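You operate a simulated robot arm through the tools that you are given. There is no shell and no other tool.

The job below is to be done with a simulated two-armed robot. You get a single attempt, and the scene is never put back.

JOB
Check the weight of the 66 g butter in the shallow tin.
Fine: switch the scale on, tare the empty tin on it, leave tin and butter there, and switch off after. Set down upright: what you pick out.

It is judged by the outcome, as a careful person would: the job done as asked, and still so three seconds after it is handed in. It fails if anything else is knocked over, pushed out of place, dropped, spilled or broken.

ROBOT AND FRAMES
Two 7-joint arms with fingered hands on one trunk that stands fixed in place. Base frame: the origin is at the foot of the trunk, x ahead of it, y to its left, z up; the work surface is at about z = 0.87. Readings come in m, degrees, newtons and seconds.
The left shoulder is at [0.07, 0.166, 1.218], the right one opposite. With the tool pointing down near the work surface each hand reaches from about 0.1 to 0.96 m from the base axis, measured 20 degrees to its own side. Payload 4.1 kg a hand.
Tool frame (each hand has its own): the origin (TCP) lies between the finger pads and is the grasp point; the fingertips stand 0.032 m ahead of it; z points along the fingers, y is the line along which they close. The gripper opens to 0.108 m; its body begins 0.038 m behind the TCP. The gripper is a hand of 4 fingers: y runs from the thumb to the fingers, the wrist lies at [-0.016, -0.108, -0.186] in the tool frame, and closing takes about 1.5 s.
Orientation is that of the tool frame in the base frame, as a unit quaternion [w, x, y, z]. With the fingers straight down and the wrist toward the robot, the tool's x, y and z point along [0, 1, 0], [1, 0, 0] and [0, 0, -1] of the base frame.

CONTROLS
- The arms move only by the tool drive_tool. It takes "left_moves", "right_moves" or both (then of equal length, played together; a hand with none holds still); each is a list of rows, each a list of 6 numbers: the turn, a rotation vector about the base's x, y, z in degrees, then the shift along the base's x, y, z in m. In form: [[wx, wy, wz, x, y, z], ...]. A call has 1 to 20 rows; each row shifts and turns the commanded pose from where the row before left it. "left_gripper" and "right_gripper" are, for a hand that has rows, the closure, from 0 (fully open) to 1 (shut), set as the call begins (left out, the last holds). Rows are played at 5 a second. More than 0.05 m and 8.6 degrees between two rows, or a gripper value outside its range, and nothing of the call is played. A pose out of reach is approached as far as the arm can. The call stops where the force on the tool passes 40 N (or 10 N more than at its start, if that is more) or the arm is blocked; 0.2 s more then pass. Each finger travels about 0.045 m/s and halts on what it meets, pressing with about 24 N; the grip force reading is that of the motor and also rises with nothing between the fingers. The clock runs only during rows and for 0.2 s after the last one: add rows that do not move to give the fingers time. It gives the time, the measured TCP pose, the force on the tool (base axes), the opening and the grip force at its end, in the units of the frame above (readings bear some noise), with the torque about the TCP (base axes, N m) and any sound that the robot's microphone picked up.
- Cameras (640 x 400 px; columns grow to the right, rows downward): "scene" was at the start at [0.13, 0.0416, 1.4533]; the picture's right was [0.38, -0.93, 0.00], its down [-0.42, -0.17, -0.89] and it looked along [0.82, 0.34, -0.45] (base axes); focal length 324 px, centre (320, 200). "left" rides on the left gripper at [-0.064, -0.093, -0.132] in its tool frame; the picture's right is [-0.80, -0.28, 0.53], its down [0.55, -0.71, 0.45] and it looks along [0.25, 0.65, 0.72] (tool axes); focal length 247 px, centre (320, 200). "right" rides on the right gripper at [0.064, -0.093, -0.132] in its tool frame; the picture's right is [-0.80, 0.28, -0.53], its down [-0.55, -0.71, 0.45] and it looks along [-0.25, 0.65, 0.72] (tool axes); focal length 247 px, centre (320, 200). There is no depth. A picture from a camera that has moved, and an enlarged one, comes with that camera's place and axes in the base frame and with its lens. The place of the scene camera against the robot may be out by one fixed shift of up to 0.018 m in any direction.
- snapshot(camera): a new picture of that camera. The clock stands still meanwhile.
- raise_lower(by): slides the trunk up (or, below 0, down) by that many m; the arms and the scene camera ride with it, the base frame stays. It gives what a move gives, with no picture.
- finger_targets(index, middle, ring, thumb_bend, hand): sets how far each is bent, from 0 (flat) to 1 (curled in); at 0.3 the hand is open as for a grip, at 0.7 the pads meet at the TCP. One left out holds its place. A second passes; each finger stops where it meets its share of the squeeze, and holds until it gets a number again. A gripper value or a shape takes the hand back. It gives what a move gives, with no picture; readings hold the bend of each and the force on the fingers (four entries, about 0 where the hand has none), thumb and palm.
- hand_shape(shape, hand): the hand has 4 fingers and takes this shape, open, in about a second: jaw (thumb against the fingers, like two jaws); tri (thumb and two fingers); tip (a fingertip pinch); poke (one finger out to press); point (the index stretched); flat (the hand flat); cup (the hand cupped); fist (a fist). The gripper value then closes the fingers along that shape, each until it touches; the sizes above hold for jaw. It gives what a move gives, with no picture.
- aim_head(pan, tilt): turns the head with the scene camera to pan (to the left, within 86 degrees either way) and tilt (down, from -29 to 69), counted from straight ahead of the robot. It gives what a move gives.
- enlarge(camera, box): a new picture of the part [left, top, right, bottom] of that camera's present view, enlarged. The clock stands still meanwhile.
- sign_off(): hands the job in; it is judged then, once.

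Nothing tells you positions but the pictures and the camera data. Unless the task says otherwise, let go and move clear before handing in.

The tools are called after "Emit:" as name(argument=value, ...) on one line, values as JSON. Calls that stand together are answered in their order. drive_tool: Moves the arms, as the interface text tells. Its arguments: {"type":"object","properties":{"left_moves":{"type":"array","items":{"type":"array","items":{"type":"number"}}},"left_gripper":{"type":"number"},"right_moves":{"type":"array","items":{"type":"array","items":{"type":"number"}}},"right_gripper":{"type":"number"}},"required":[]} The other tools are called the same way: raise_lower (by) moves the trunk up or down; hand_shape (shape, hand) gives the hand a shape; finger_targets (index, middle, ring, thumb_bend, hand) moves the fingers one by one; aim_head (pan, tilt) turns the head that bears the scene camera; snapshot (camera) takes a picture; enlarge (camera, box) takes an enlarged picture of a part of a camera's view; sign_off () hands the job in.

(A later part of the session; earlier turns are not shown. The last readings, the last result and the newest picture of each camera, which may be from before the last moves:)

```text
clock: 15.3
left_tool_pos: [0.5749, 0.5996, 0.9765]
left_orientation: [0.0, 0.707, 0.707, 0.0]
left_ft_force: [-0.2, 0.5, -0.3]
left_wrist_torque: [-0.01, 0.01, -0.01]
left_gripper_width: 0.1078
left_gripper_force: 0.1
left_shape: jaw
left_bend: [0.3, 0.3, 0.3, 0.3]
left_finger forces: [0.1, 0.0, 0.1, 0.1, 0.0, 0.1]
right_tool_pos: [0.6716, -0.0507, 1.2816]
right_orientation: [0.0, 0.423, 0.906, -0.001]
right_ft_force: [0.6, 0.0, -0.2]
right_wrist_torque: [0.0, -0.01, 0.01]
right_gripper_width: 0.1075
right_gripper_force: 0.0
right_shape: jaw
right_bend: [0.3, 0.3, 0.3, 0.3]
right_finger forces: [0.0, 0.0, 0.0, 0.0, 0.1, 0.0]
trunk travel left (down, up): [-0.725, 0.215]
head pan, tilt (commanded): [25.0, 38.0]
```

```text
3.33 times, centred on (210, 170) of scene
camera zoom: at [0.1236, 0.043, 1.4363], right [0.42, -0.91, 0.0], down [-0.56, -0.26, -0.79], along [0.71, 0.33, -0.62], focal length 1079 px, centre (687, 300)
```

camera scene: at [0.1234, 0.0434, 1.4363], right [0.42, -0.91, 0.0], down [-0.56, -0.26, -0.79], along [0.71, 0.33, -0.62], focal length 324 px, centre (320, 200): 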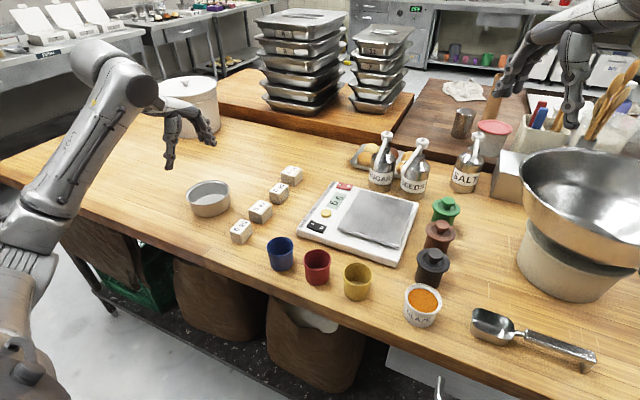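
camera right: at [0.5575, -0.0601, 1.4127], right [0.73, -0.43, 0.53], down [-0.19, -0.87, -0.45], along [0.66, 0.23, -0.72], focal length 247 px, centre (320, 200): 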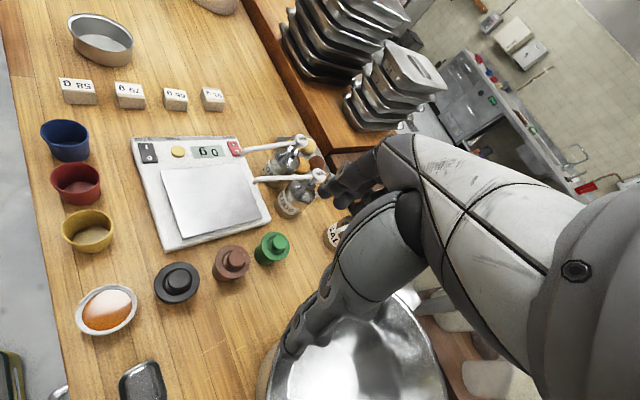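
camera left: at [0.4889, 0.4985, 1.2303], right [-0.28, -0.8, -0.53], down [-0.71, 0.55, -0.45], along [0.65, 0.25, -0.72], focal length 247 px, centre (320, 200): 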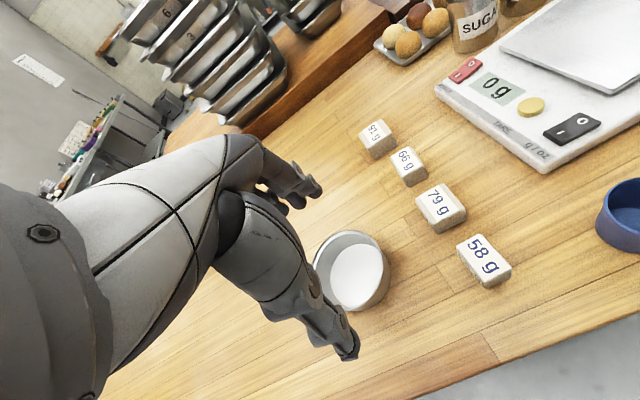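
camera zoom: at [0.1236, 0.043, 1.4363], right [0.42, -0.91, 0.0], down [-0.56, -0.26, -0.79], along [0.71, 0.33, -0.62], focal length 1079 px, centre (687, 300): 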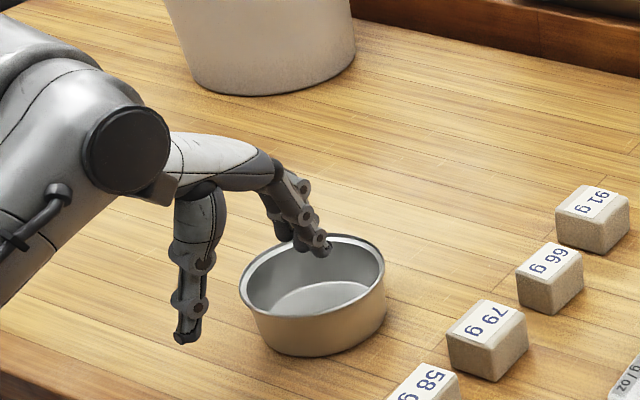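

The fingers are over the tin's interior and the thumb is outside its near wall. I'll lower until the wall sits between them, then check before I close.

Emit:
drive_tool(left_moves=[[0, 0, 0, 0.003, 0, -0.02], [0, 0, 0, 0, 0, -0.02], [0, 0, 0, 0, 0, -0.0175], [0, 0, 0, 0, 0, 0]], left_gripper=0)

Emit:
enlarge(camera="left", box=[240, 150, 440, 370])

Emit:
enlarge(camera="right", box=[20, 0, 180, 100])

Emit:
enlarge(camera="scene", box=[140, 110, 280, 230])

```text
clock: 16.3
left_tool_pos: [0.5787, 0.5988, 0.9153]
left_orientation: [0.0, 0.707, 0.707, 0.0]
left_ft_force: [0.1, 0.3, 0.0]
left_wrist_torque: [0.01, -0.01, 0.03]
left_gripper_width: 0.1078
left_gripper_force: 0.0
left_shape: jaw
left_bend: [0.3, 0.3, 0.3, 0.3]
left_finger forces: [0.0, 0.0, 0.0, 0.1, 0.0, 0.0]
right_tool_pos: [0.6712, -0.0491, 1.2812]
right_orientation: [0.0, 0.423, 0.906, 0.0]
right_ft_force: [0.0, 0.3, 0.9]
right_wrist_torque: [0.01, 0.0, -0.01]
right_gripper_width: 0.1076
right_gripper_force: 0.1
right_shape: jaw
right_bend: [0.3, 0.3, 0.3, 0.3]
right_finger forces: [0.0, 0.1, 0.0, 0.0, 0.0, 0.0]
trunk travel left (down, up): [-0.725, 0.215]
head pan, tilt (commanded): [25.0, 38.0]
```

```text
1.82 times, centred on (340, 260) of left
camera zoom: at [0.486, 0.5349, 1.047], right [-0.28, -0.8, -0.53], down [-0.71, 0.55, -0.45], along [0.65, 0.25, -0.72], focal length 449 px, centre (284, 91)
```

zoom: 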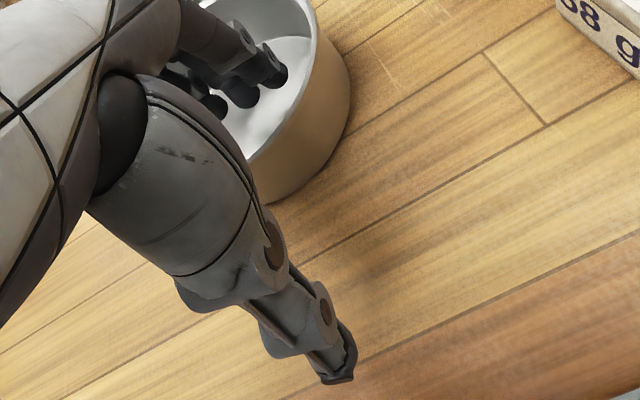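

```text
4.00 times, centred on (100, 50) of right
camera zoom: at [0.5578, -0.0603, 1.4125], right [0.73, -0.43, 0.53], down [-0.19, -0.87, -0.45], along [0.66, 0.23, -0.72], focal length 988 px, centre (1200, 800)
```

zoom: 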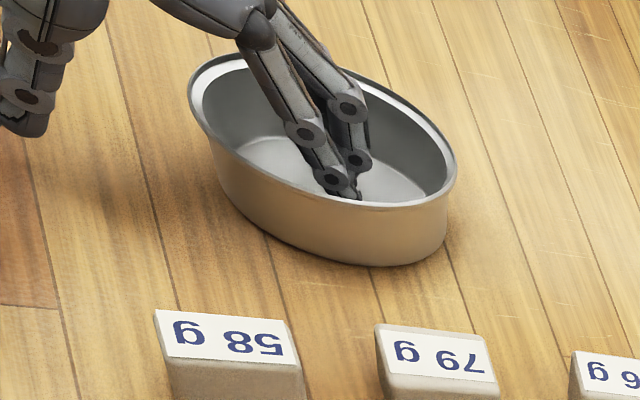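

```text
3.33 times, centred on (210, 170) of scene
camera zoom: at [0.1236, 0.0432, 1.4363], right [0.42, -0.91, 0.0], down [-0.56, -0.26, -0.79], along [0.71, 0.33, -0.62], focal length 1079 px, centre (687, 300)
```

zoom: 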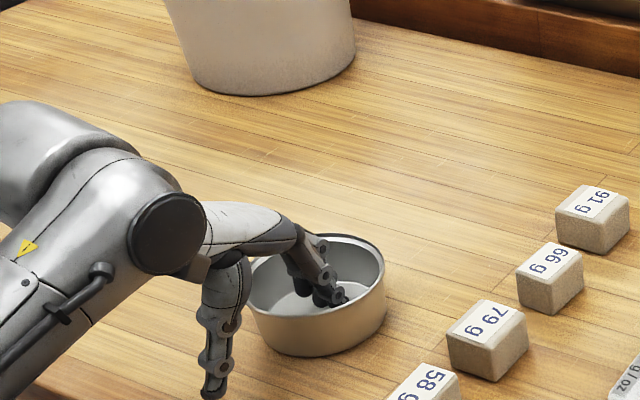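

The near wall is between the thumb and the fingers with no contact so far. I'll close the grip now.

Emit:
drive_tool(left_moves=[[0, 0, 0, 0, 0, 0], [0, 0, 0, 0, 0, 0], [0, 0, 0, 0, 0, 0], [0, 0, 0, 0, 0, 0], [0, 0, 0, 0, 0, 0], [0, 0, 0, 0, 0, 0], [0, 0, 0, 0, 0, 0], [0, 0, 0, 0, 0, 0], [0, 0, 0, 0, 0, 0], [0, 0, 0, 0, 0, 0]], left_gripper=1)

Emit:
enlarge(camera="left", box=[240, 150, 440, 370])

Emit:
enlarge(camera="right", box=[20, 0, 180, 100])

Emit:
enlarge(camera="scene", box=[140, 110, 280, 230])

```text
clock: 18.5
left_tool_pos: [0.5784, 0.5984, 0.9188]
left_orientation: [0.001, 0.707, 0.707, 0.0]
left_ft_force: [-0.5, 0.0, 0.5]
left_wrist_torque: [-0.01, -0.02, -0.01]
left_gripper_width: 0.0
left_gripper_force: 24.1
left_shape: jaw
left_bend: [0.7, 0.7, 0.7, 0.7]
left_finger forces: [12.2, 6.3, 2.7, 0.1, 21.4, 0.0]
right_tool_pos: [0.671, -0.0486, 1.2829]
right_orientation: [-0.001, 0.422, 0.906, 0.0]
right_ft_force: [0.8, 0.0, 1.1]
right_wrist_torque: [-0.01, 0.03, 0.02]
right_gripper_width: 0.1078
right_gripper_force: 0.1
right_shape: jaw
right_bend: [0.3, 0.3, 0.3, 0.3]
right_finger forces: [0.1, 0.0, 0.0, 0.0, 0.0, 0.1]
trunk travel left (down, up): [-0.725, 0.215]
head pan, tilt (commanded): [25.0, 38.0]
```

```text
1.82 times, centred on (340, 260) of left
camera zoom: at [0.4859, 0.535, 1.0472], right [-0.28, -0.8, -0.53], down [-0.71, 0.55, -0.45], along [0.65, 0.25, -0.72], focal length 449 px, centre (284, 91)
```

zoom: 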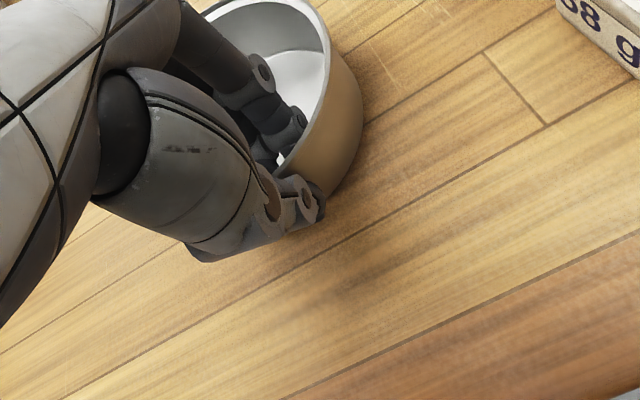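

```text
4.00 times, centred on (100, 50) of right
camera zoom: at [0.5577, -0.0602, 1.4125], right [0.73, -0.43, 0.53], down [-0.19, -0.87, -0.45], along [0.66, 0.23, -0.72], focal length 988 px, centre (1200, 800)
```

zoom: 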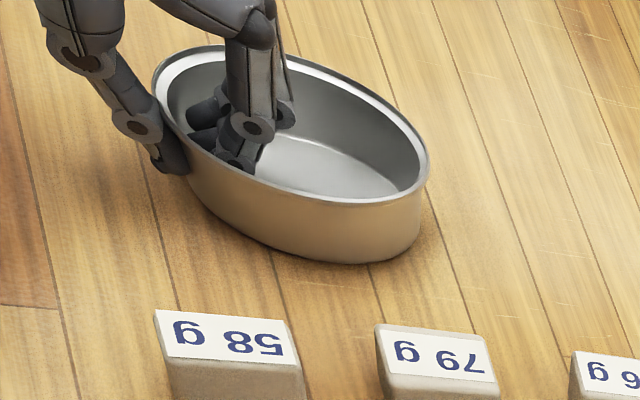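

```text
3.33 times, centred on (210, 170) of scene
camera zoom: at [0.1236, 0.0433, 1.4363], right [0.42, -0.91, 0.0], down [-0.56, -0.26, -0.79], along [0.71, 0.33, -0.62], focal length 1079 px, centre (687, 300)
```

zoom: 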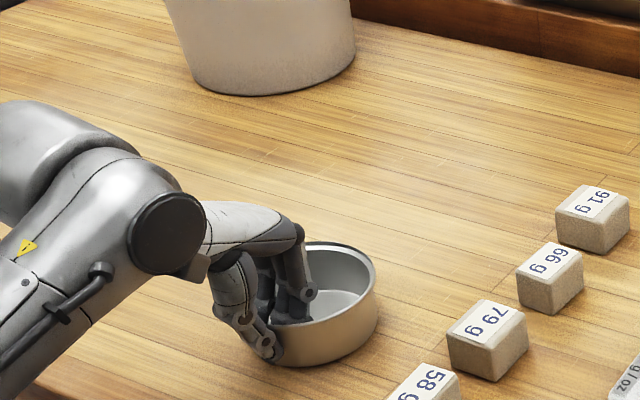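

The tin's wall is gripped (thumb 21 N, fingers 21 N in total), and it slid about 1 cm toward the thumb as the grip closed. I'll lift slowly and check that it stays level.

Emit:
drive_tool(left_moves=[[0, 0, 0, 0, 0, 0.005], [0, 0, 0, 0, 0, 0.01], [0, 0, 0, 0, 0, 0.015], [0, 0, 0, 0, 0, 0.02], [0, 0, 0, 0, 0, 0]])

Emit:
enlarge(camera="left", box=[240, 120, 440, 320])

Emit:
enlarge(camera="right", box=[20, 0, 180, 100])

Emit:
enlarge(camera="scene", box=[140, 110, 280, 230])

```text
clock: 19.7
left_tool_pos: [0.5781, 0.5984, 0.9663]
left_orientation: [-0.001, 0.707, 0.707, 0.001]
left_ft_force: [0.1, 0.0, -1.6]
left_wrist_torque: [-0.03, 0.03, 0.0]
left_gripper_width: 0.0001
left_gripper_force: 24.1
left_shape: jaw
left_bend: [0.7, 0.7, 0.7, 0.7]
left_finger forces: [13.7, 6.6, 2.8, 0.0, 22.9, 0.1]
right_tool_pos: [0.672, -0.0493, 1.2812]
right_orientation: [0.0, 0.423, 0.906, -0.001]
right_ft_force: [0.2, 0.2, -0.8]
right_wrist_torque: [0.0, 0.0, 0.02]
right_gripper_width: 0.1077
right_gripper_force: 0.0
right_shape: jaw
right_bend: [0.3, 0.3, 0.3, 0.3]
right_finger forces: [0.0, 0.0, 0.0, 0.0, 0.0, 0.0]
trunk travel left (down, up): [-0.725, 0.215]
head pan, tilt (commanded): [25.0, 38.0]
```

```text
2.00 times, centred on (340, 220) of left
camera zoom: at [0.4868, 0.5356, 1.0962], right [-0.28, -0.8, -0.53], down [-0.71, 0.55, -0.45], along [0.65, 0.25, -0.72], focal length 494 px, centre (280, 160)
```

zoom: 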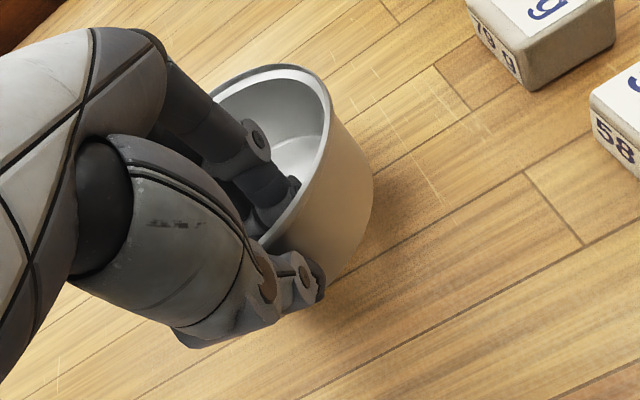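

```text
4.00 times, centred on (100, 50) of right
camera zoom: at [0.558, -0.0599, 1.4124], right [0.73, -0.43, 0.53], down [-0.19, -0.87, -0.45], along [0.66, 0.23, -0.72], focal length 988 px, centre (1200, 800)
```

zoom: 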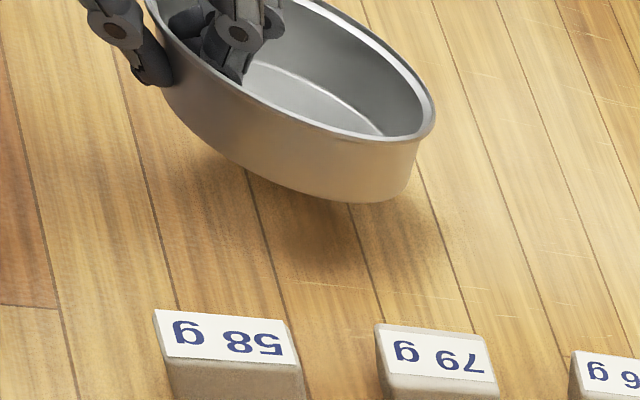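

```text
3.33 times, centred on (210, 170) of scene
camera zoom: at [0.1239, 0.0436, 1.4362], right [0.42, -0.91, 0.0], down [-0.56, -0.26, -0.79], along [0.71, 0.33, -0.62], focal length 1079 px, centre (687, 300)
```

zoom: 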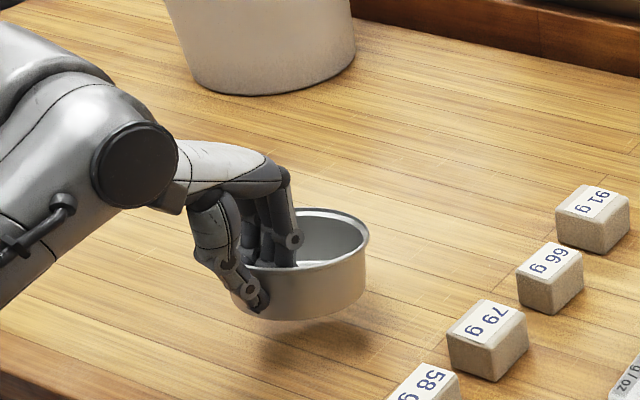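

The tin is lifted and level. I'll carry it over the butter row and approach the plate from the left, below the overhanging spouts.

Emit:
drive_tool(left_moves=[[0, 0, 0, 0, 0, 0.02], [0, 0, 0, 0, 0, 0.03], [0, 0, 0, 0.0064, -0.0295, 0], [0, 0, 0, 0.0064, -0.0295, 0], [0, 0, 0, 0.0064, -0.0295, 0], [0, 0, 0, 0.0064, -0.0295, 0], [0, 0, 0, 0.0064, -0.0295, 0], [0, 0, 0, 0.0064, -0.0295, 0], [0, 0, 0, 0.0064, -0.0295, 0], [0, 0, 0, 0.0064, -0.0295, 0], [0, 0, 0, 0.0064, -0.0295, -0.005], [0, 0, 0, 0.0064, -0.0295, -0.008], [0, 0, 0, 0.0064, -0.0295, -0.008], [0, 0, 0, 0, 0, 0]])

Emit:
snapshot(camera="left")

Emit:
enlarge(camera="right", box=[80, 40, 300, 260])

Emit:
enlarge(camera="scene", box=[230, 100, 450, 280])

```text
clock: 22.7
left_tool_pos: [0.6493, 0.2751, 0.9951]
left_orientation: [0.001, 0.707, 0.707, 0.0]
left_ft_force: [-0.5, 0.3, -1.0]
left_wrist_torque: [-0.05, 0.0, -0.02]
left_gripper_width: 0.0
left_gripper_force: 23.7
left_shape: jaw
left_bend: [0.7, 0.7, 0.7, 0.7]
left_finger forces: [13.8, 6.4, 3.1, 0.0, 22.9, 0.0]
right_tool_pos: [0.672, -0.0491, 1.282]
right_orientation: [0.0, 0.422, 0.907, -0.001]
right_ft_force: [-0.3, 0.5, -0.3]
right_wrist_torque: [0.02, -0.01, -0.02]
right_gripper_width: 0.1079
right_gripper_force: 0.0
right_shape: jaw
right_bend: [0.3, 0.3, 0.3, 0.3]
right_finger forces: [0.0, 0.0, 0.1, 0.0, 0.0, 0.1]
trunk travel left (down, up): [-0.725, 0.215]
head pan, tilt (commanded): [25.0, 38.0]
```

```text
taken
camera left: at [0.5578, 0.2107, 1.1254], right [-0.28, -0.8, -0.53], down [-0.71, 0.55, -0.45], along [0.65, 0.25, -0.72], focal length 247 px, centre (320, 200)
```

left: 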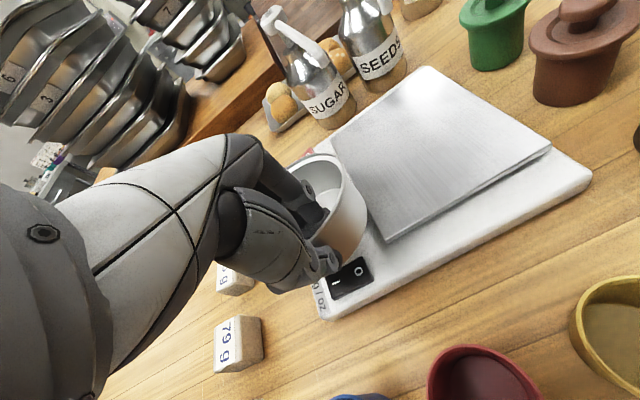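

```text
1.82 times, centred on (190, 150) of right
camera zoom: at [0.5575, -0.0595, 1.4127], right [0.73, -0.43, 0.53], down [-0.19, -0.87, -0.45], along [0.66, 0.23, -0.72], focal length 449 px, centre (556, 291)
```

zoom: 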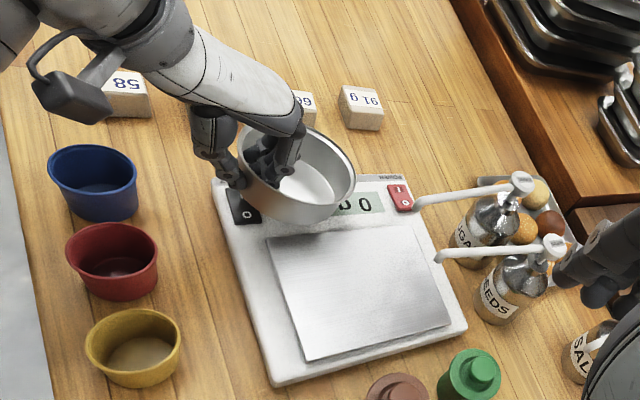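

```text
2.22 times, centred on (340, 190) of scene
camera zoom: at [0.1233, 0.044, 1.4363], right [0.42, -0.91, 0.0], down [-0.56, -0.26, -0.79], along [0.71, 0.33, -0.62], focal length 719 px, centre (276, 222)
```

zoom: 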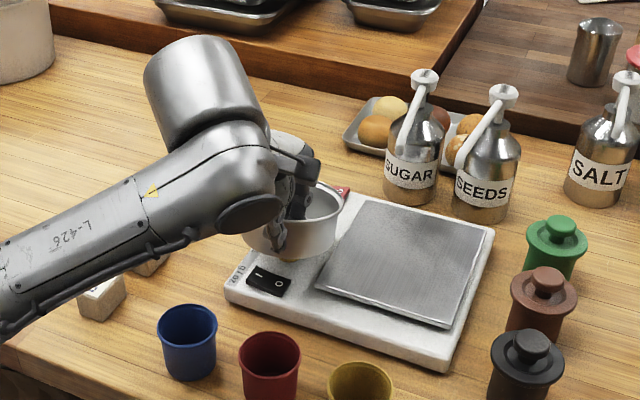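

The tin hangs level at the edge of the plate, its centre about (0.039, -0.011) from the TCP. I'll move it over the plate centre, staying below the spouts.

Emit:
drive_tool(left_moves=[[0, 0, 0, 0.0072, -0.0243, -0.001], [0, 0, 0, 0.0072, -0.0243, -0.001], [0, 0, 0, 0.0072, -0.0243, -0.001], [0, 0, 0, 0.0072, -0.0243, -0.001], [0, 0, 0, 0, 0, 0]])

Emit:
snapshot(camera="left")

Emit:
enlarge(camera="right", box=[80, 60, 300, 260])

Emit:
enlarge(camera="scene", box=[270, 110, 450, 270])

```text
clock: 23.9
left_tool_pos: [0.676, 0.1778, 0.9912]
left_orientation: [0.0, 0.707, 0.707, 0.0]
left_ft_force: [-0.5, 0.5, -0.5]
left_wrist_torque: [0.0, 0.02, 0.0]
left_gripper_width: 0.0
left_gripper_force: 24.2
left_shape: jaw
left_bend: [0.7, 0.7, 0.7, 0.7]
left_finger forces: [13.7, 6.4, 3.1, 0.1, 23.0, 0.0]
right_tool_pos: [0.6714, -0.0502, 1.281]
right_orientation: [0.0, 0.422, 0.906, -0.001]
right_ft_force: [0.1, 0.2, 0.1]
right_wrist_torque: [-0.03, -0.02, -0.01]
right_gripper_width: 0.1079
right_gripper_force: 0.1
right_shape: jaw
right_bend: [0.3, 0.3, 0.3, 0.3]
right_finger forces: [0.0, 0.0, 0.1, 0.0, 0.1, 0.0]
trunk travel left (down, up): [-0.725, 0.215]
head pan, tilt (commanded): [25.0, 38.0]
```

```text
taken
camera left: at [0.5839, 0.114, 1.1218], right [-0.28, -0.8, -0.53], down [-0.71, 0.55, -0.45], along [0.65, 0.25, -0.72], focal length 247 px, centre (320, 200)
```

left: 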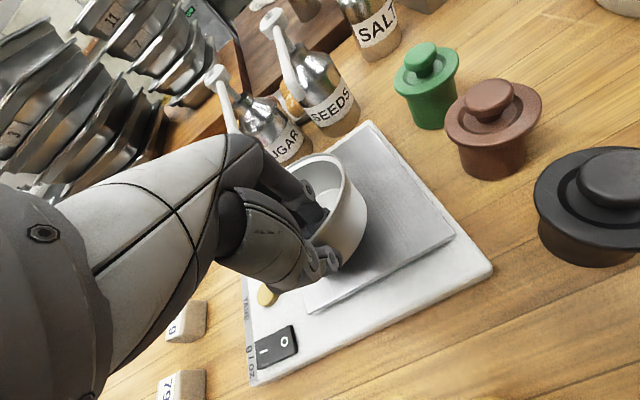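

```text
2.00 times, centred on (190, 160) of right
camera zoom: at [0.5575, -0.0594, 1.4127], right [0.73, -0.43, 0.53], down [-0.19, -0.87, -0.45], along [0.66, 0.23, -0.72], focal length 494 px, centre (580, 280)
```

zoom: 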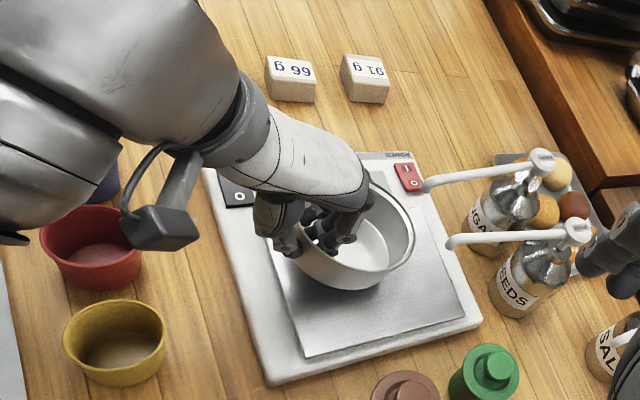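

```text
2.50 times, centred on (360, 190) of scene
camera zoom: at [0.1234, 0.0442, 1.4363], right [0.42, -0.91, 0.0], down [-0.56, -0.26, -0.79], along [0.71, 0.33, -0.62], focal length 809 px, centre (220, 225)
```

zoom: 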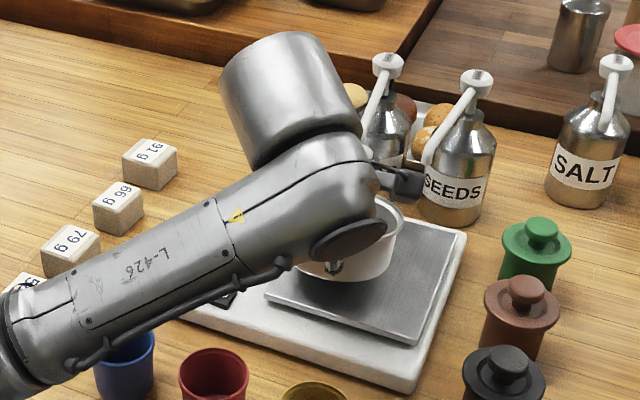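

The tin is over the plate. Before I lower it I'll check how much clearance the forearm has above the cups.

Emit:
snapshot(camera="scene")

Emit:
snapshot(camera="right")

```text
taken
camera scene: at [0.1234, 0.0442, 1.4363], right [0.42, -0.91, 0.0], down [-0.56, -0.26, -0.79], along [0.71, 0.33, -0.62], focal length 324 px, centre (320, 200)
```

scene: 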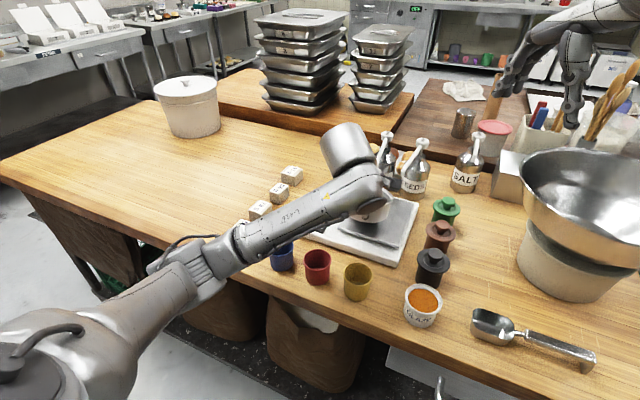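

```text
taken
camera right: at [0.5575, -0.0594, 1.4127], right [0.73, -0.43, 0.53], down [-0.19, -0.87, -0.45], along [0.66, 0.23, -0.72], focal length 247 px, centre (320, 200)
```

right: 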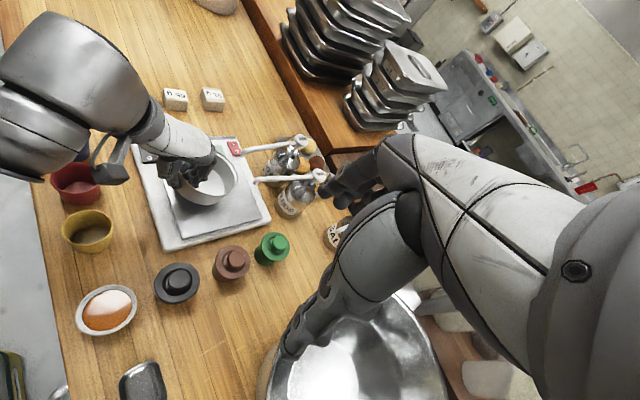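

The forearm passes several centimetres above the cups, so it is safe to go on. I'll lower the tin onto the plate in small steps while watching the force.

Emit:
drive_tool(left_moves=[[0, 0, 0, 0.001, 0, -0.005], [0, 0, 0, 0, 0, -0.005], [0, 0, 0, 0, 0, -0.004], [0, 0, 0, 0, 0, 0]])

Emit:
enlarge(camera="right", box=[120, 110, 280, 250])

Emit:
enlarge(camera="left", box=[220, 110, 460, 320])

```text
clock: 24.9
left_tool_pos: [0.6773, 0.1779, 0.9771]
left_orientation: [0.0, 0.707, 0.707, 0.0]
left_ft_force: [0.4, -0.3, 0.9]
left_wrist_torque: [-0.02, 0.0, 0.02]
left_gripper_width: 0.0
left_gripper_force: 24.0
left_shape: jaw
left_bend: [0.7, 0.7, 0.7, 0.7]
left_finger forces: [13.7, 6.2, 3.3, 0.1, 22.9, 0.1]
right_tool_pos: [0.6707, -0.05, 1.281]
right_orientation: [0.0, 0.423, 0.906, -0.001]
right_ft_force: [0.2, 0.8, -1.1]
right_wrist_torque: [0.03, 0.02, -0.01]
right_gripper_width: 0.1076
right_gripper_force: 0.0
right_shape: jaw
right_bend: [0.3, 0.3, 0.3, 0.3]
right_finger forces: [0.0, 0.0, 0.0, 0.1, 0.1, 0.0]
trunk travel left (down, up): [-0.725, 0.215]
head pan, tilt (commanded): [25.0, 38.0]
```

```text
2.86 times, centred on (200, 180) of right
camera zoom: at [0.5578, -0.0602, 1.4125], right [0.73, -0.43, 0.53], down [-0.19, -0.87, -0.45], along [0.66, 0.23, -0.72], focal length 706 px, centre (663, 257)
```

zoom: 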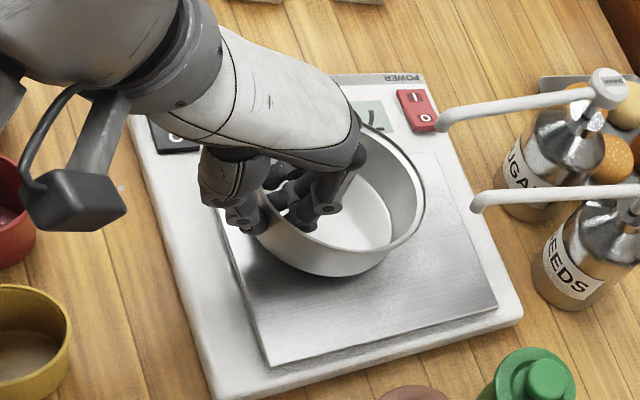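

```text
1.90 times, centred on (340, 215) of left
camera zoom: at [0.5862, 0.1141, 1.1077], right [-0.28, -0.8, -0.53], down [-0.71, 0.55, -0.45], along [0.65, 0.25, -0.72], focal length 470 px, centre (282, 171)
```

zoom: 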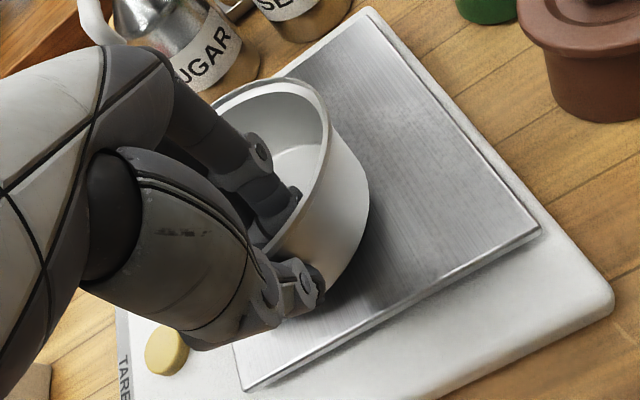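

The tin is close to the plate. I'll continue in finer steps until I feel contact.

Emit:
drive_tool(left_moves=[[0, 0, 0, 0, 0, -0.003], [0, 0, 0, 0, 0, -0.003], [0, 0, 0, 0, 0, 0]])

Emit:
enlarge(camera="right", box=[120, 110, 280, 250])

```text
clock: 25.7
left_tool_pos: [0.6759, 0.1779, 0.9729]
left_orientation: [0.0, 0.706, 0.708, 0.0]
left_ft_force: [-0.4, -0.1, -0.2]
left_wrist_torque: [0.03, -0.05, 0.0]
left_gripper_width: 0.0
left_gripper_force: 24.5
left_shape: jaw
left_bend: [0.7, 0.7, 0.7, 0.7]
left_finger forces: [13.7, 6.4, 3.2, 0.1, 23.2, 0.0]
right_tool_pos: [0.6714, -0.0497, 1.2816]
right_orientation: [0.0, 0.423, 0.906, 0.0]
right_ft_force: [0.5, -0.4, 0.1]
right_wrist_torque: [0.04, -0.01, 0.0]
right_gripper_width: 0.1076
right_gripper_force: 0.0
right_shape: jaw
right_bend: [0.3, 0.3, 0.3, 0.3]
right_finger forces: [0.1, 0.0, 0.0, 0.0, 0.0, 0.0]
trunk travel left (down, up): [-0.725, 0.215]
head pan, tilt (commanded): [25.0, 38.0]
```

```text
2.86 times, centred on (200, 180) of right
camera zoom: at [0.5577, -0.0604, 1.4126], right [0.73, -0.43, 0.53], down [-0.19, -0.87, -0.45], along [0.66, 0.23, -0.72], focal length 706 px, centre (663, 257)
```

zoom: 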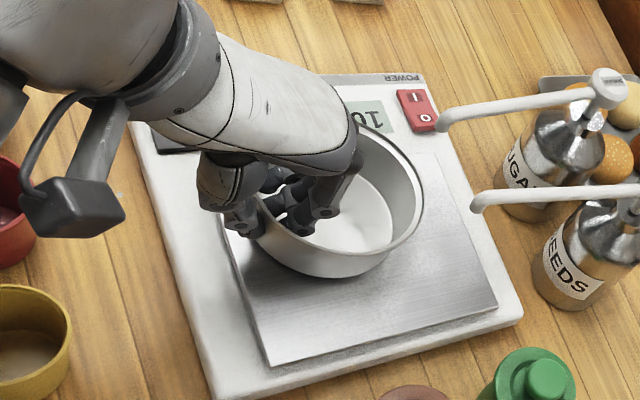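

The display now shows digits, so the tin has begun to rest on the plate. I'll go a little lower to settle it fully.

Emit:
drive_tool(left_moves=[[0, 0, 0, 0, 0, -0.002], [0, 0, 0, 0, 0, 0], [0, 0, 0, 0, 0, 0]])

Emit:
enlarge(camera="right", box=[150, 110, 250, 210])

```text
clock: 26.5
left_tool_pos: [0.678, 0.1779, 0.9704]
left_orientation: [0.0, 0.707, 0.707, 0.0]
left_ft_force: [0.6, 0.4, -0.1]
left_wrist_torque: [0.02, -0.04, 0.01]
left_gripper_width: 0.0
left_gripper_force: 23.2
left_shape: jaw
left_bend: [0.7, 0.7, 0.7, 0.7]
left_finger forces: [14.1, 6.4, 3.0, 0.0, 23.4, 0.1]
right_tool_pos: [0.671, -0.0496, 1.2814]
right_orientation: [0.0, 0.423, 0.906, 0.0]
right_ft_force: [0.0, 0.2, -0.5]
right_wrist_torque: [0.0, -0.02, 0.01]
right_gripper_width: 0.1076
right_gripper_force: 0.1
right_shape: jaw
right_bend: [0.3, 0.3, 0.3, 0.3]
right_finger forces: [0.0, 0.1, 0.1, 0.0, 0.1, 0.0]
trunk travel left (down, up): [-0.725, 0.215]
head pan, tilt (commanded): [25.0, 38.0]
```

```text
4.00 times, centred on (200, 160) of right
camera zoom: at [0.5577, -0.0603, 1.4125], right [0.73, -0.43, 0.53], down [-0.19, -0.87, -0.45], along [0.66, 0.23, -0.72], focal length 988 px, centre (800, 360)
```

zoom: 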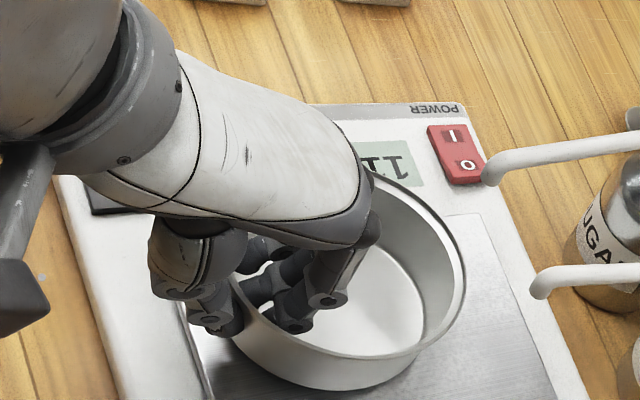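

Emit:
drive_tool(left_moves=[[0, 0, 0, 0, 0, -0.0015], [0, 0, 0, 0, 0, 0], [0, 0, 0, 0, 0, 0]])

Emit:
enlarge(camera="right", box=[150, 110, 250, 210])

Emit:
enlarge(camera="left", box=[250, 130, 410, 290])

```text
clock: 27.3
left_tool_pos: [0.6782, 0.1775, 0.9696]
left_orientation: [0.0, 0.707, 0.708, 0.0]
left_ft_force: [-0.8, 0.4, 0.6]
left_wrist_torque: [0.02, -0.09, 0.03]
left_gripper_width: 0.0
left_gripper_force: 23.8
left_shape: jaw
left_bend: [0.7, 0.7, 0.7, 0.7]
left_finger forces: [14.5, 6.3, 3.0, 0.2, 23.5, 0.1]
right_tool_pos: [0.6713, -0.0501, 1.2817]
right_orientation: [0.0, 0.424, 0.906, -0.001]
right_ft_force: [-0.4, 0.3, -0.2]
right_wrist_torque: [-0.03, -0.04, 0.01]
right_gripper_width: 0.1076
right_gripper_force: 0.1
right_shape: jaw
right_bend: [0.3, 0.3, 0.3, 0.3]
right_finger forces: [0.1, 0.0, 0.1, 0.1, 0.1, 0.0]
trunk travel left (down, up): [-0.725, 0.215]
head pan, tilt (commanded): [25.0, 38.0]
```

```text
4.00 times, centred on (200, 160) of right
camera zoom: at [0.5578, -0.0603, 1.4125], right [0.73, -0.43, 0.53], down [-0.19, -0.87, -0.45], along [0.66, 0.23, -0.72], focal length 988 px, centre (800, 360)
```

zoom: 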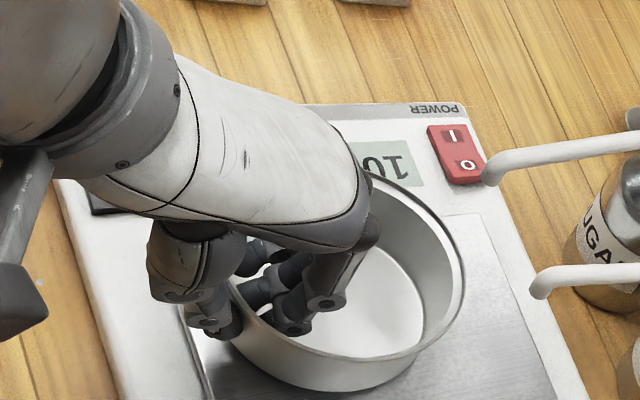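

```text
2.50 times, centred on (330, 210) of left
camera zoom: at [0.5856, 0.1134, 1.0986], right [-0.28, -0.8, -0.53], down [-0.71, 0.55, -0.45], along [0.65, 0.25, -0.72], focal length 617 px, centre (295, 175)
```

zoom: 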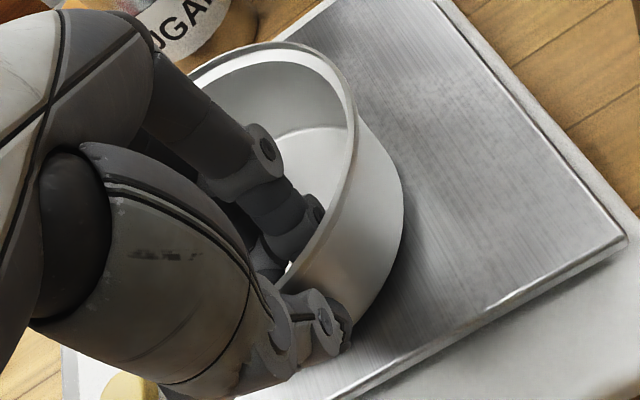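

The tin's far edge is resting on the plate and nearly all its weight is on the scale. I'll go down 1 mm more, then open the hand and look.

Emit:
drive_tool(left_moves=[[0, 0, 0, 0, 0, -0.001], [0, 0, 0, 0, 0, 0]])

Emit:
drive_tool(left_moves=[[0, 0, 0, 0, 0, 0], [0, 0, 0, 0, 0, 0], [0, 0, 0, 0, 0, 0], [0, 0, 0, 0, 0, 0], [0, 0, 0, 0, 0, 0], [0, 0, 0, 0, 0, 0], [0, 0, 0, 0, 0, 0], [0, 0, 0, 0, 0, 0]], left_gripper=0)

Emit:
enlarge(camera="right", box=[120, 110, 280, 250])

Emit:
enlarge(camera="left", box=[220, 110, 460, 320])

```text
clock: 27.9
left_tool_pos: [0.6778, 0.178, 0.9665]
left_orientation: [0.0, 0.706, 0.708, 0.001]
left_ft_force: [0.3, -0.9, 0.8]
left_wrist_torque: [-0.02, -0.06, 0.01]
left_gripper_width: 0.0
left_gripper_force: 23.9
left_shape: jaw
left_bend: [0.7, 0.7, 0.7, 0.7]
left_finger forces: [14.3, 6.4, 3.1, 0.1, 23.8, 0.0]
right_tool_pos: [0.6723, -0.049, 1.282]
right_orientation: [0.0, 0.422, 0.906, 0.0]
right_ft_force: [-0.2, 0.3, 0.6]
right_wrist_torque: [-0.01, 0.01, -0.02]
right_gripper_width: 0.1077
right_gripper_force: 0.0
right_shape: jaw
right_bend: [0.3, 0.3, 0.3, 0.3]
right_finger forces: [0.0, 0.0, 0.1, 0.1, 0.0, 0.0]
trunk travel left (down, up): [-0.725, 0.215]
head pan, tilt (commanded): [25.0, 38.0]
```

```text
clock: 29.7
left_tool_pos: [0.679, 0.177, 0.9666]
left_orientation: [0.0, 0.707, 0.707, 0.0]
left_ft_force: [0.8, -0.2, 0.8]
left_wrist_torque: [0.01, 0.01, 0.02]
left_gripper_width: 0.1077
left_gripper_force: 0.0
left_shape: jaw
left_bend: [0.3, 0.3, 0.3, 0.3]
left_finger forces: [0.1, 0.0, 0.0, 0.1, 0.0, 0.0]
right_tool_pos: [0.6702, -0.0495, 1.2817]
right_orientation: [0.0, 0.423, 0.906, 0.0]
right_ft_force: [0.0, 1.1, -0.1]
right_wrist_torque: [-0.01, 0.0, 0.0]
right_gripper_width: 0.1077
right_gripper_force: 0.0
right_shape: jaw
right_bend: [0.3, 0.3, 0.3, 0.3]
right_finger forces: [0.0, 0.1, 0.0, 0.1, 0.0, 0.0]
trunk travel left (down, up): [-0.725, 0.215]
head pan, tilt (commanded): [25.0, 38.0]
```

```text
2.86 times, centred on (200, 180) of right
camera zoom: at [0.5578, -0.0603, 1.4125], right [0.73, -0.43, 0.53], down [-0.19, -0.87, -0.45], along [0.66, 0.23, -0.72], focal length 706 px, centre (663, 257)
```

zoom: 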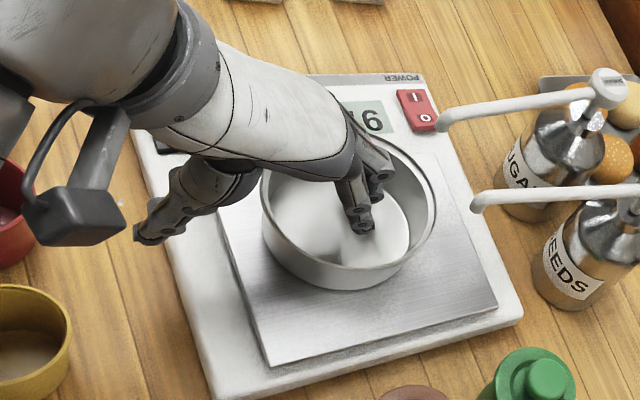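

```text
1.90 times, centred on (340, 215) of left
camera zoom: at [0.5859, 0.1135, 1.0973], right [-0.28, -0.8, -0.53], down [-0.71, 0.55, -0.45], along [0.65, 0.25, -0.72], focal length 470 px, centre (282, 171)
```

zoom: 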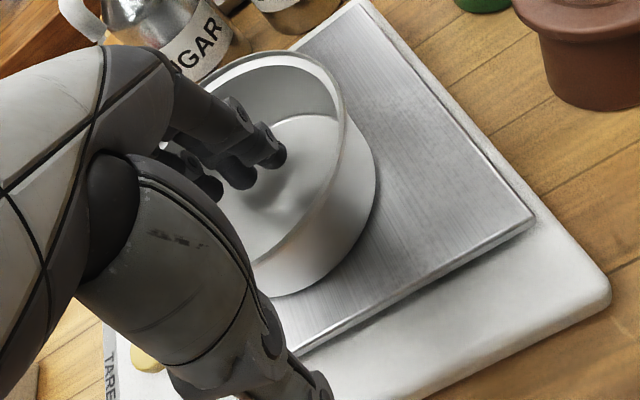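

The tin is standing on the plate by itself and the display shows its weight. I'll lift the hand straight up out of the tin, clear of the spout.

Emit:
drive_tool(left_moves=[[0, 0, 0, 0, 0, 0.01], [0, 0, 0, 0, 0, 0.015], [0, 0, 0, 0, 0, 0.02], [0, 0, 0, 0, 0, 0.02], [0, 0, 0, -0.02, 0.01, 0.03], [0, 0, 0, -0.02, 0.03, 0.03], [0, 0, 0, -0.02, 0.04, 0.02], [0, 0, 0, 0, 0.04, 0], [0, 0, 0, 0, 0.04, 0], [0, 0, 0, 0, 0, 0]])

Emit:
enlarge(camera="right", box=[110, 100, 290, 260])

Emit:
snapshot(camera="left")

Emit:
enlarge(camera="scene", box=[270, 130, 440, 270])

```text
clock: 31.9
left_tool_pos: [0.6168, 0.3393, 1.1116]
left_orientation: [-0.001, 0.707, 0.707, 0.0]
left_ft_force: [0.6, -0.3, 0.2]
left_wrist_torque: [-0.01, -0.01, 0.0]
left_gripper_width: 0.1077
left_gripper_force: 0.1
left_shape: jaw
left_bend: [0.3, 0.3, 0.3, 0.3]
left_finger forces: [0.0, 0.0, 0.0, 0.0, 0.0, 0.0]
right_tool_pos: [0.6715, -0.0507, 1.2818]
right_orientation: [0.0, 0.423, 0.906, 0.0]
right_ft_force: [0.3, 0.2, -0.5]
right_wrist_torque: [0.04, 0.01, -0.01]
right_gripper_width: 0.1078
right_gripper_force: 0.1
right_shape: jaw
right_bend: [0.3, 0.3, 0.3, 0.3]
right_finger forces: [0.1, 0.0, 0.0, 0.1, 0.1, 0.0]
trunk travel left (down, up): [-0.725, 0.215]
head pan, tilt (commanded): [25.0, 38.0]
```

```text
2.50 times, centred on (200, 180) of right
camera zoom: at [0.5578, -0.061, 1.4125], right [0.73, -0.43, 0.53], down [-0.19, -0.87, -0.45], along [0.66, 0.23, -0.72], focal length 617 px, centre (620, 250)
```

zoom: 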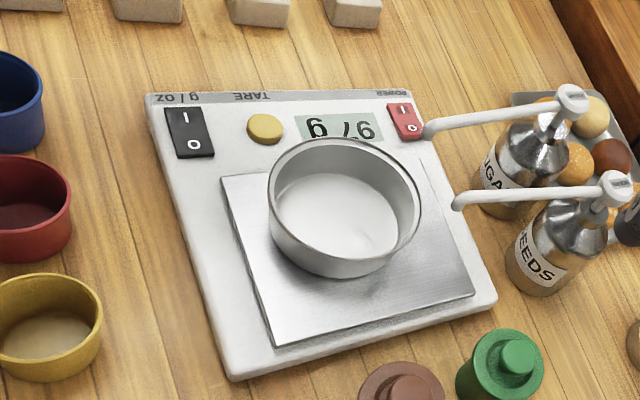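

```text
taken
camera left: at [0.5249, 0.2742, 1.2418], right [-0.28, -0.8, -0.53], down [-0.71, 0.55, -0.45], along [0.65, 0.25, -0.72], focal length 247 px, centre (320, 200)
```

left: 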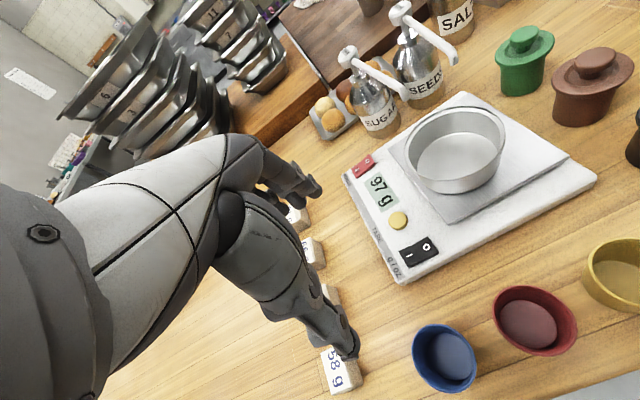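

```text
2.86 times, centred on (355, 200) of scene
camera zoom: at [0.1236, 0.0424, 1.4363], right [0.42, -0.91, 0.0], down [-0.56, -0.26, -0.79], along [0.71, 0.33, -0.62], focal length 925 px, centre (220, 200)
```

zoom: 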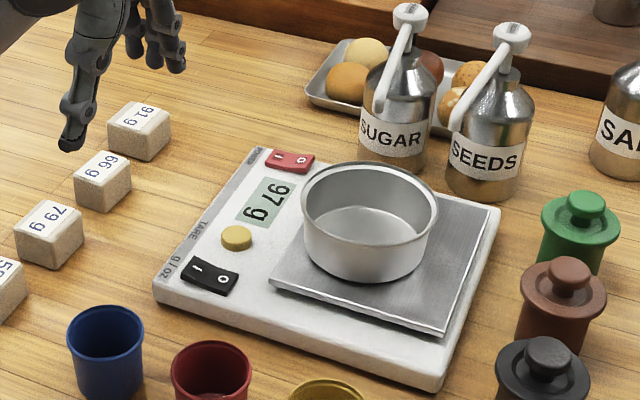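

The scale shows 97 g with the empty tin standing on the plate. The TARE button is at about (0.707, 0.289, 0.908). I'll form the index-only poke and hover over it.

Emit:
hand_shape(hand="left", shape="poke")

Emit:
finger_targets(hand="left", index=0.7, middle=1.0, ring=1.0, thumb_bend=1.0)

Emit:
drive_tool(left_moves=[[0, 0, 0, 0.02, -0.018, -0.03], [0, 0, 0, 0.019, -0.018, -0.03], [0, 0, 0, 0, 0, -0.03], [0, 0, 0, 0, 0, -0.03], [0, 0, 0, 0, 0, 0]])

Emit:
enlarge(camera="left", box=[250, 120, 450, 280])

Emit:
enlarge(camera="right", box=[110, 80, 270, 200])

```text
clock: 32.8
left_tool_pos: [0.6167, 0.3389, 1.1124]
left_orientation: [0.0, 0.707, 0.707, -0.001]
left_ft_force: [0.1, -0.4, 0.4]
left_wrist_torque: [-0.01, -0.02, -0.01]
left_gripper_width: 0.0
left_gripper_force: 0.0
left_shape: poke
left_bend: [0.7, 0.7, 0.99, 1.0]
left_finger forces: [0.1, 0.0, 0.1, 0.0, 0.0, 0.0]
right_tool_pos: [0.6717, -0.0498, 1.2809]
right_orientation: [-0.001, 0.422, 0.906, -0.001]
right_ft_force: [0.3, 0.3, 0.3]
right_wrist_torque: [0.0, 0.0, -0.01]
right_gripper_width: 0.1076
right_gripper_force: 0.1
right_shape: jaw
right_bend: [0.3, 0.3, 0.3, 0.3]
right_finger forces: [0.0, 0.0, 0.0, 0.0, 0.0, 0.0]
trunk travel left (down, up): [-0.725, 0.215]
head pan, tilt (commanded): [25.0, 38.0]
```

```text
clock: 33.8
left_tool_pos: [0.6176, 0.3374, 1.1111]
left_orientation: [0.0, 0.707, 0.707, 0.0]
left_ft_force: [0.3, -1.2, 0.4]
left_wrist_torque: [-0.05, 0.01, -0.05]
left_gripper_width: 0.027
left_gripper_force: 0.0
left_shape: fingers
left_bend: [0.66, 1.0, 1.0, 1.0]
left_finger forces: [0.0, 0.0, 0.0, 0.0, 0.1, 0.0]
right_tool_pos: [0.6714, -0.0495, 1.2817]
right_orientation: [0.0, 0.423, 0.906, -0.001]
right_ft_force: [0.2, -0.1, -0.4]
right_wrist_torque: [0.0, -0.02, 0.03]
right_gripper_width: 0.1075
right_gripper_force: 0.1
right_shape: jaw
right_bend: [0.3, 0.3, 0.3, 0.3]
right_finger forces: [0.0, 0.0, 0.0, 0.0, 0.1, 0.0]
trunk travel left (down, up): [-0.725, 0.215]
head pan, tilt (commanded): [25.0, 38.0]
```

```text
clock: 35.0
left_tool_pos: [0.6549, 0.3012, 0.9911]
left_orientation: [0.0, 0.707, 0.707, 0.0]
left_ft_force: [-0.4, -0.1, -0.5]
left_wrist_torque: [0.0, 0.0, 0.02]
left_gripper_width: 0.0262
left_gripper_force: 0.1
left_shape: fingers
left_bend: [0.67, 1.0, 1.0, 1.0]
left_finger forces: [0.0, 0.1, 0.0, 0.0, 0.0, 0.0]
right_tool_pos: [0.6719, -0.0503, 1.2817]
right_orientation: [0.0, 0.422, 0.906, 0.0]
right_ft_force: [-0.4, 0.4, -0.5]
right_wrist_torque: [-0.03, 0.01, 0.01]
right_gripper_width: 0.1075
right_gripper_force: 0.0
right_shape: jaw
right_bend: [0.3, 0.3, 0.3, 0.3]
right_finger forces: [0.0, 0.0, 0.1, 0.0, 0.0, 0.0]
trunk travel left (down, up): [-0.725, 0.215]
head pan, tilt (commanded): [25.0, 38.0]
```

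```text
2.50 times, centred on (350, 200) of left
camera zoom: at [0.5633, 0.2375, 1.1212], right [-0.28, -0.8, -0.53], down [-0.71, 0.55, -0.45], along [0.65, 0.25, -0.72], focal length 617 px, centre (245, 200)
```

zoom: 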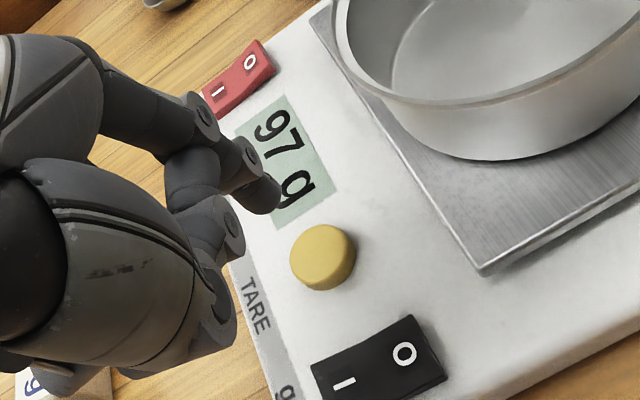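

```text
3.33 times, centred on (190, 140) of right
camera zoom: at [0.5578, -0.0606, 1.4125], right [0.73, -0.43, 0.53], down [-0.19, -0.87, -0.45], along [0.66, 0.23, -0.72], focal length 823 px, centre (753, 400)
```

zoom: 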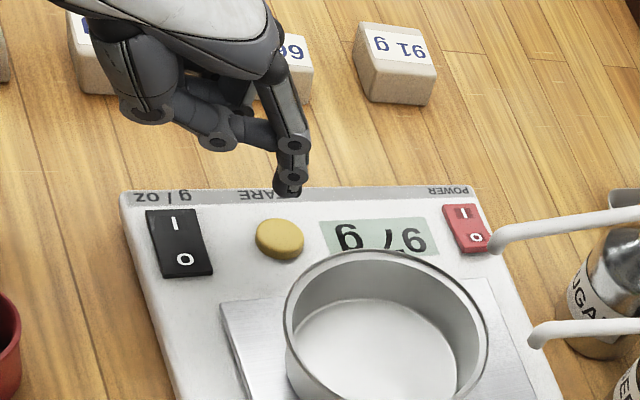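

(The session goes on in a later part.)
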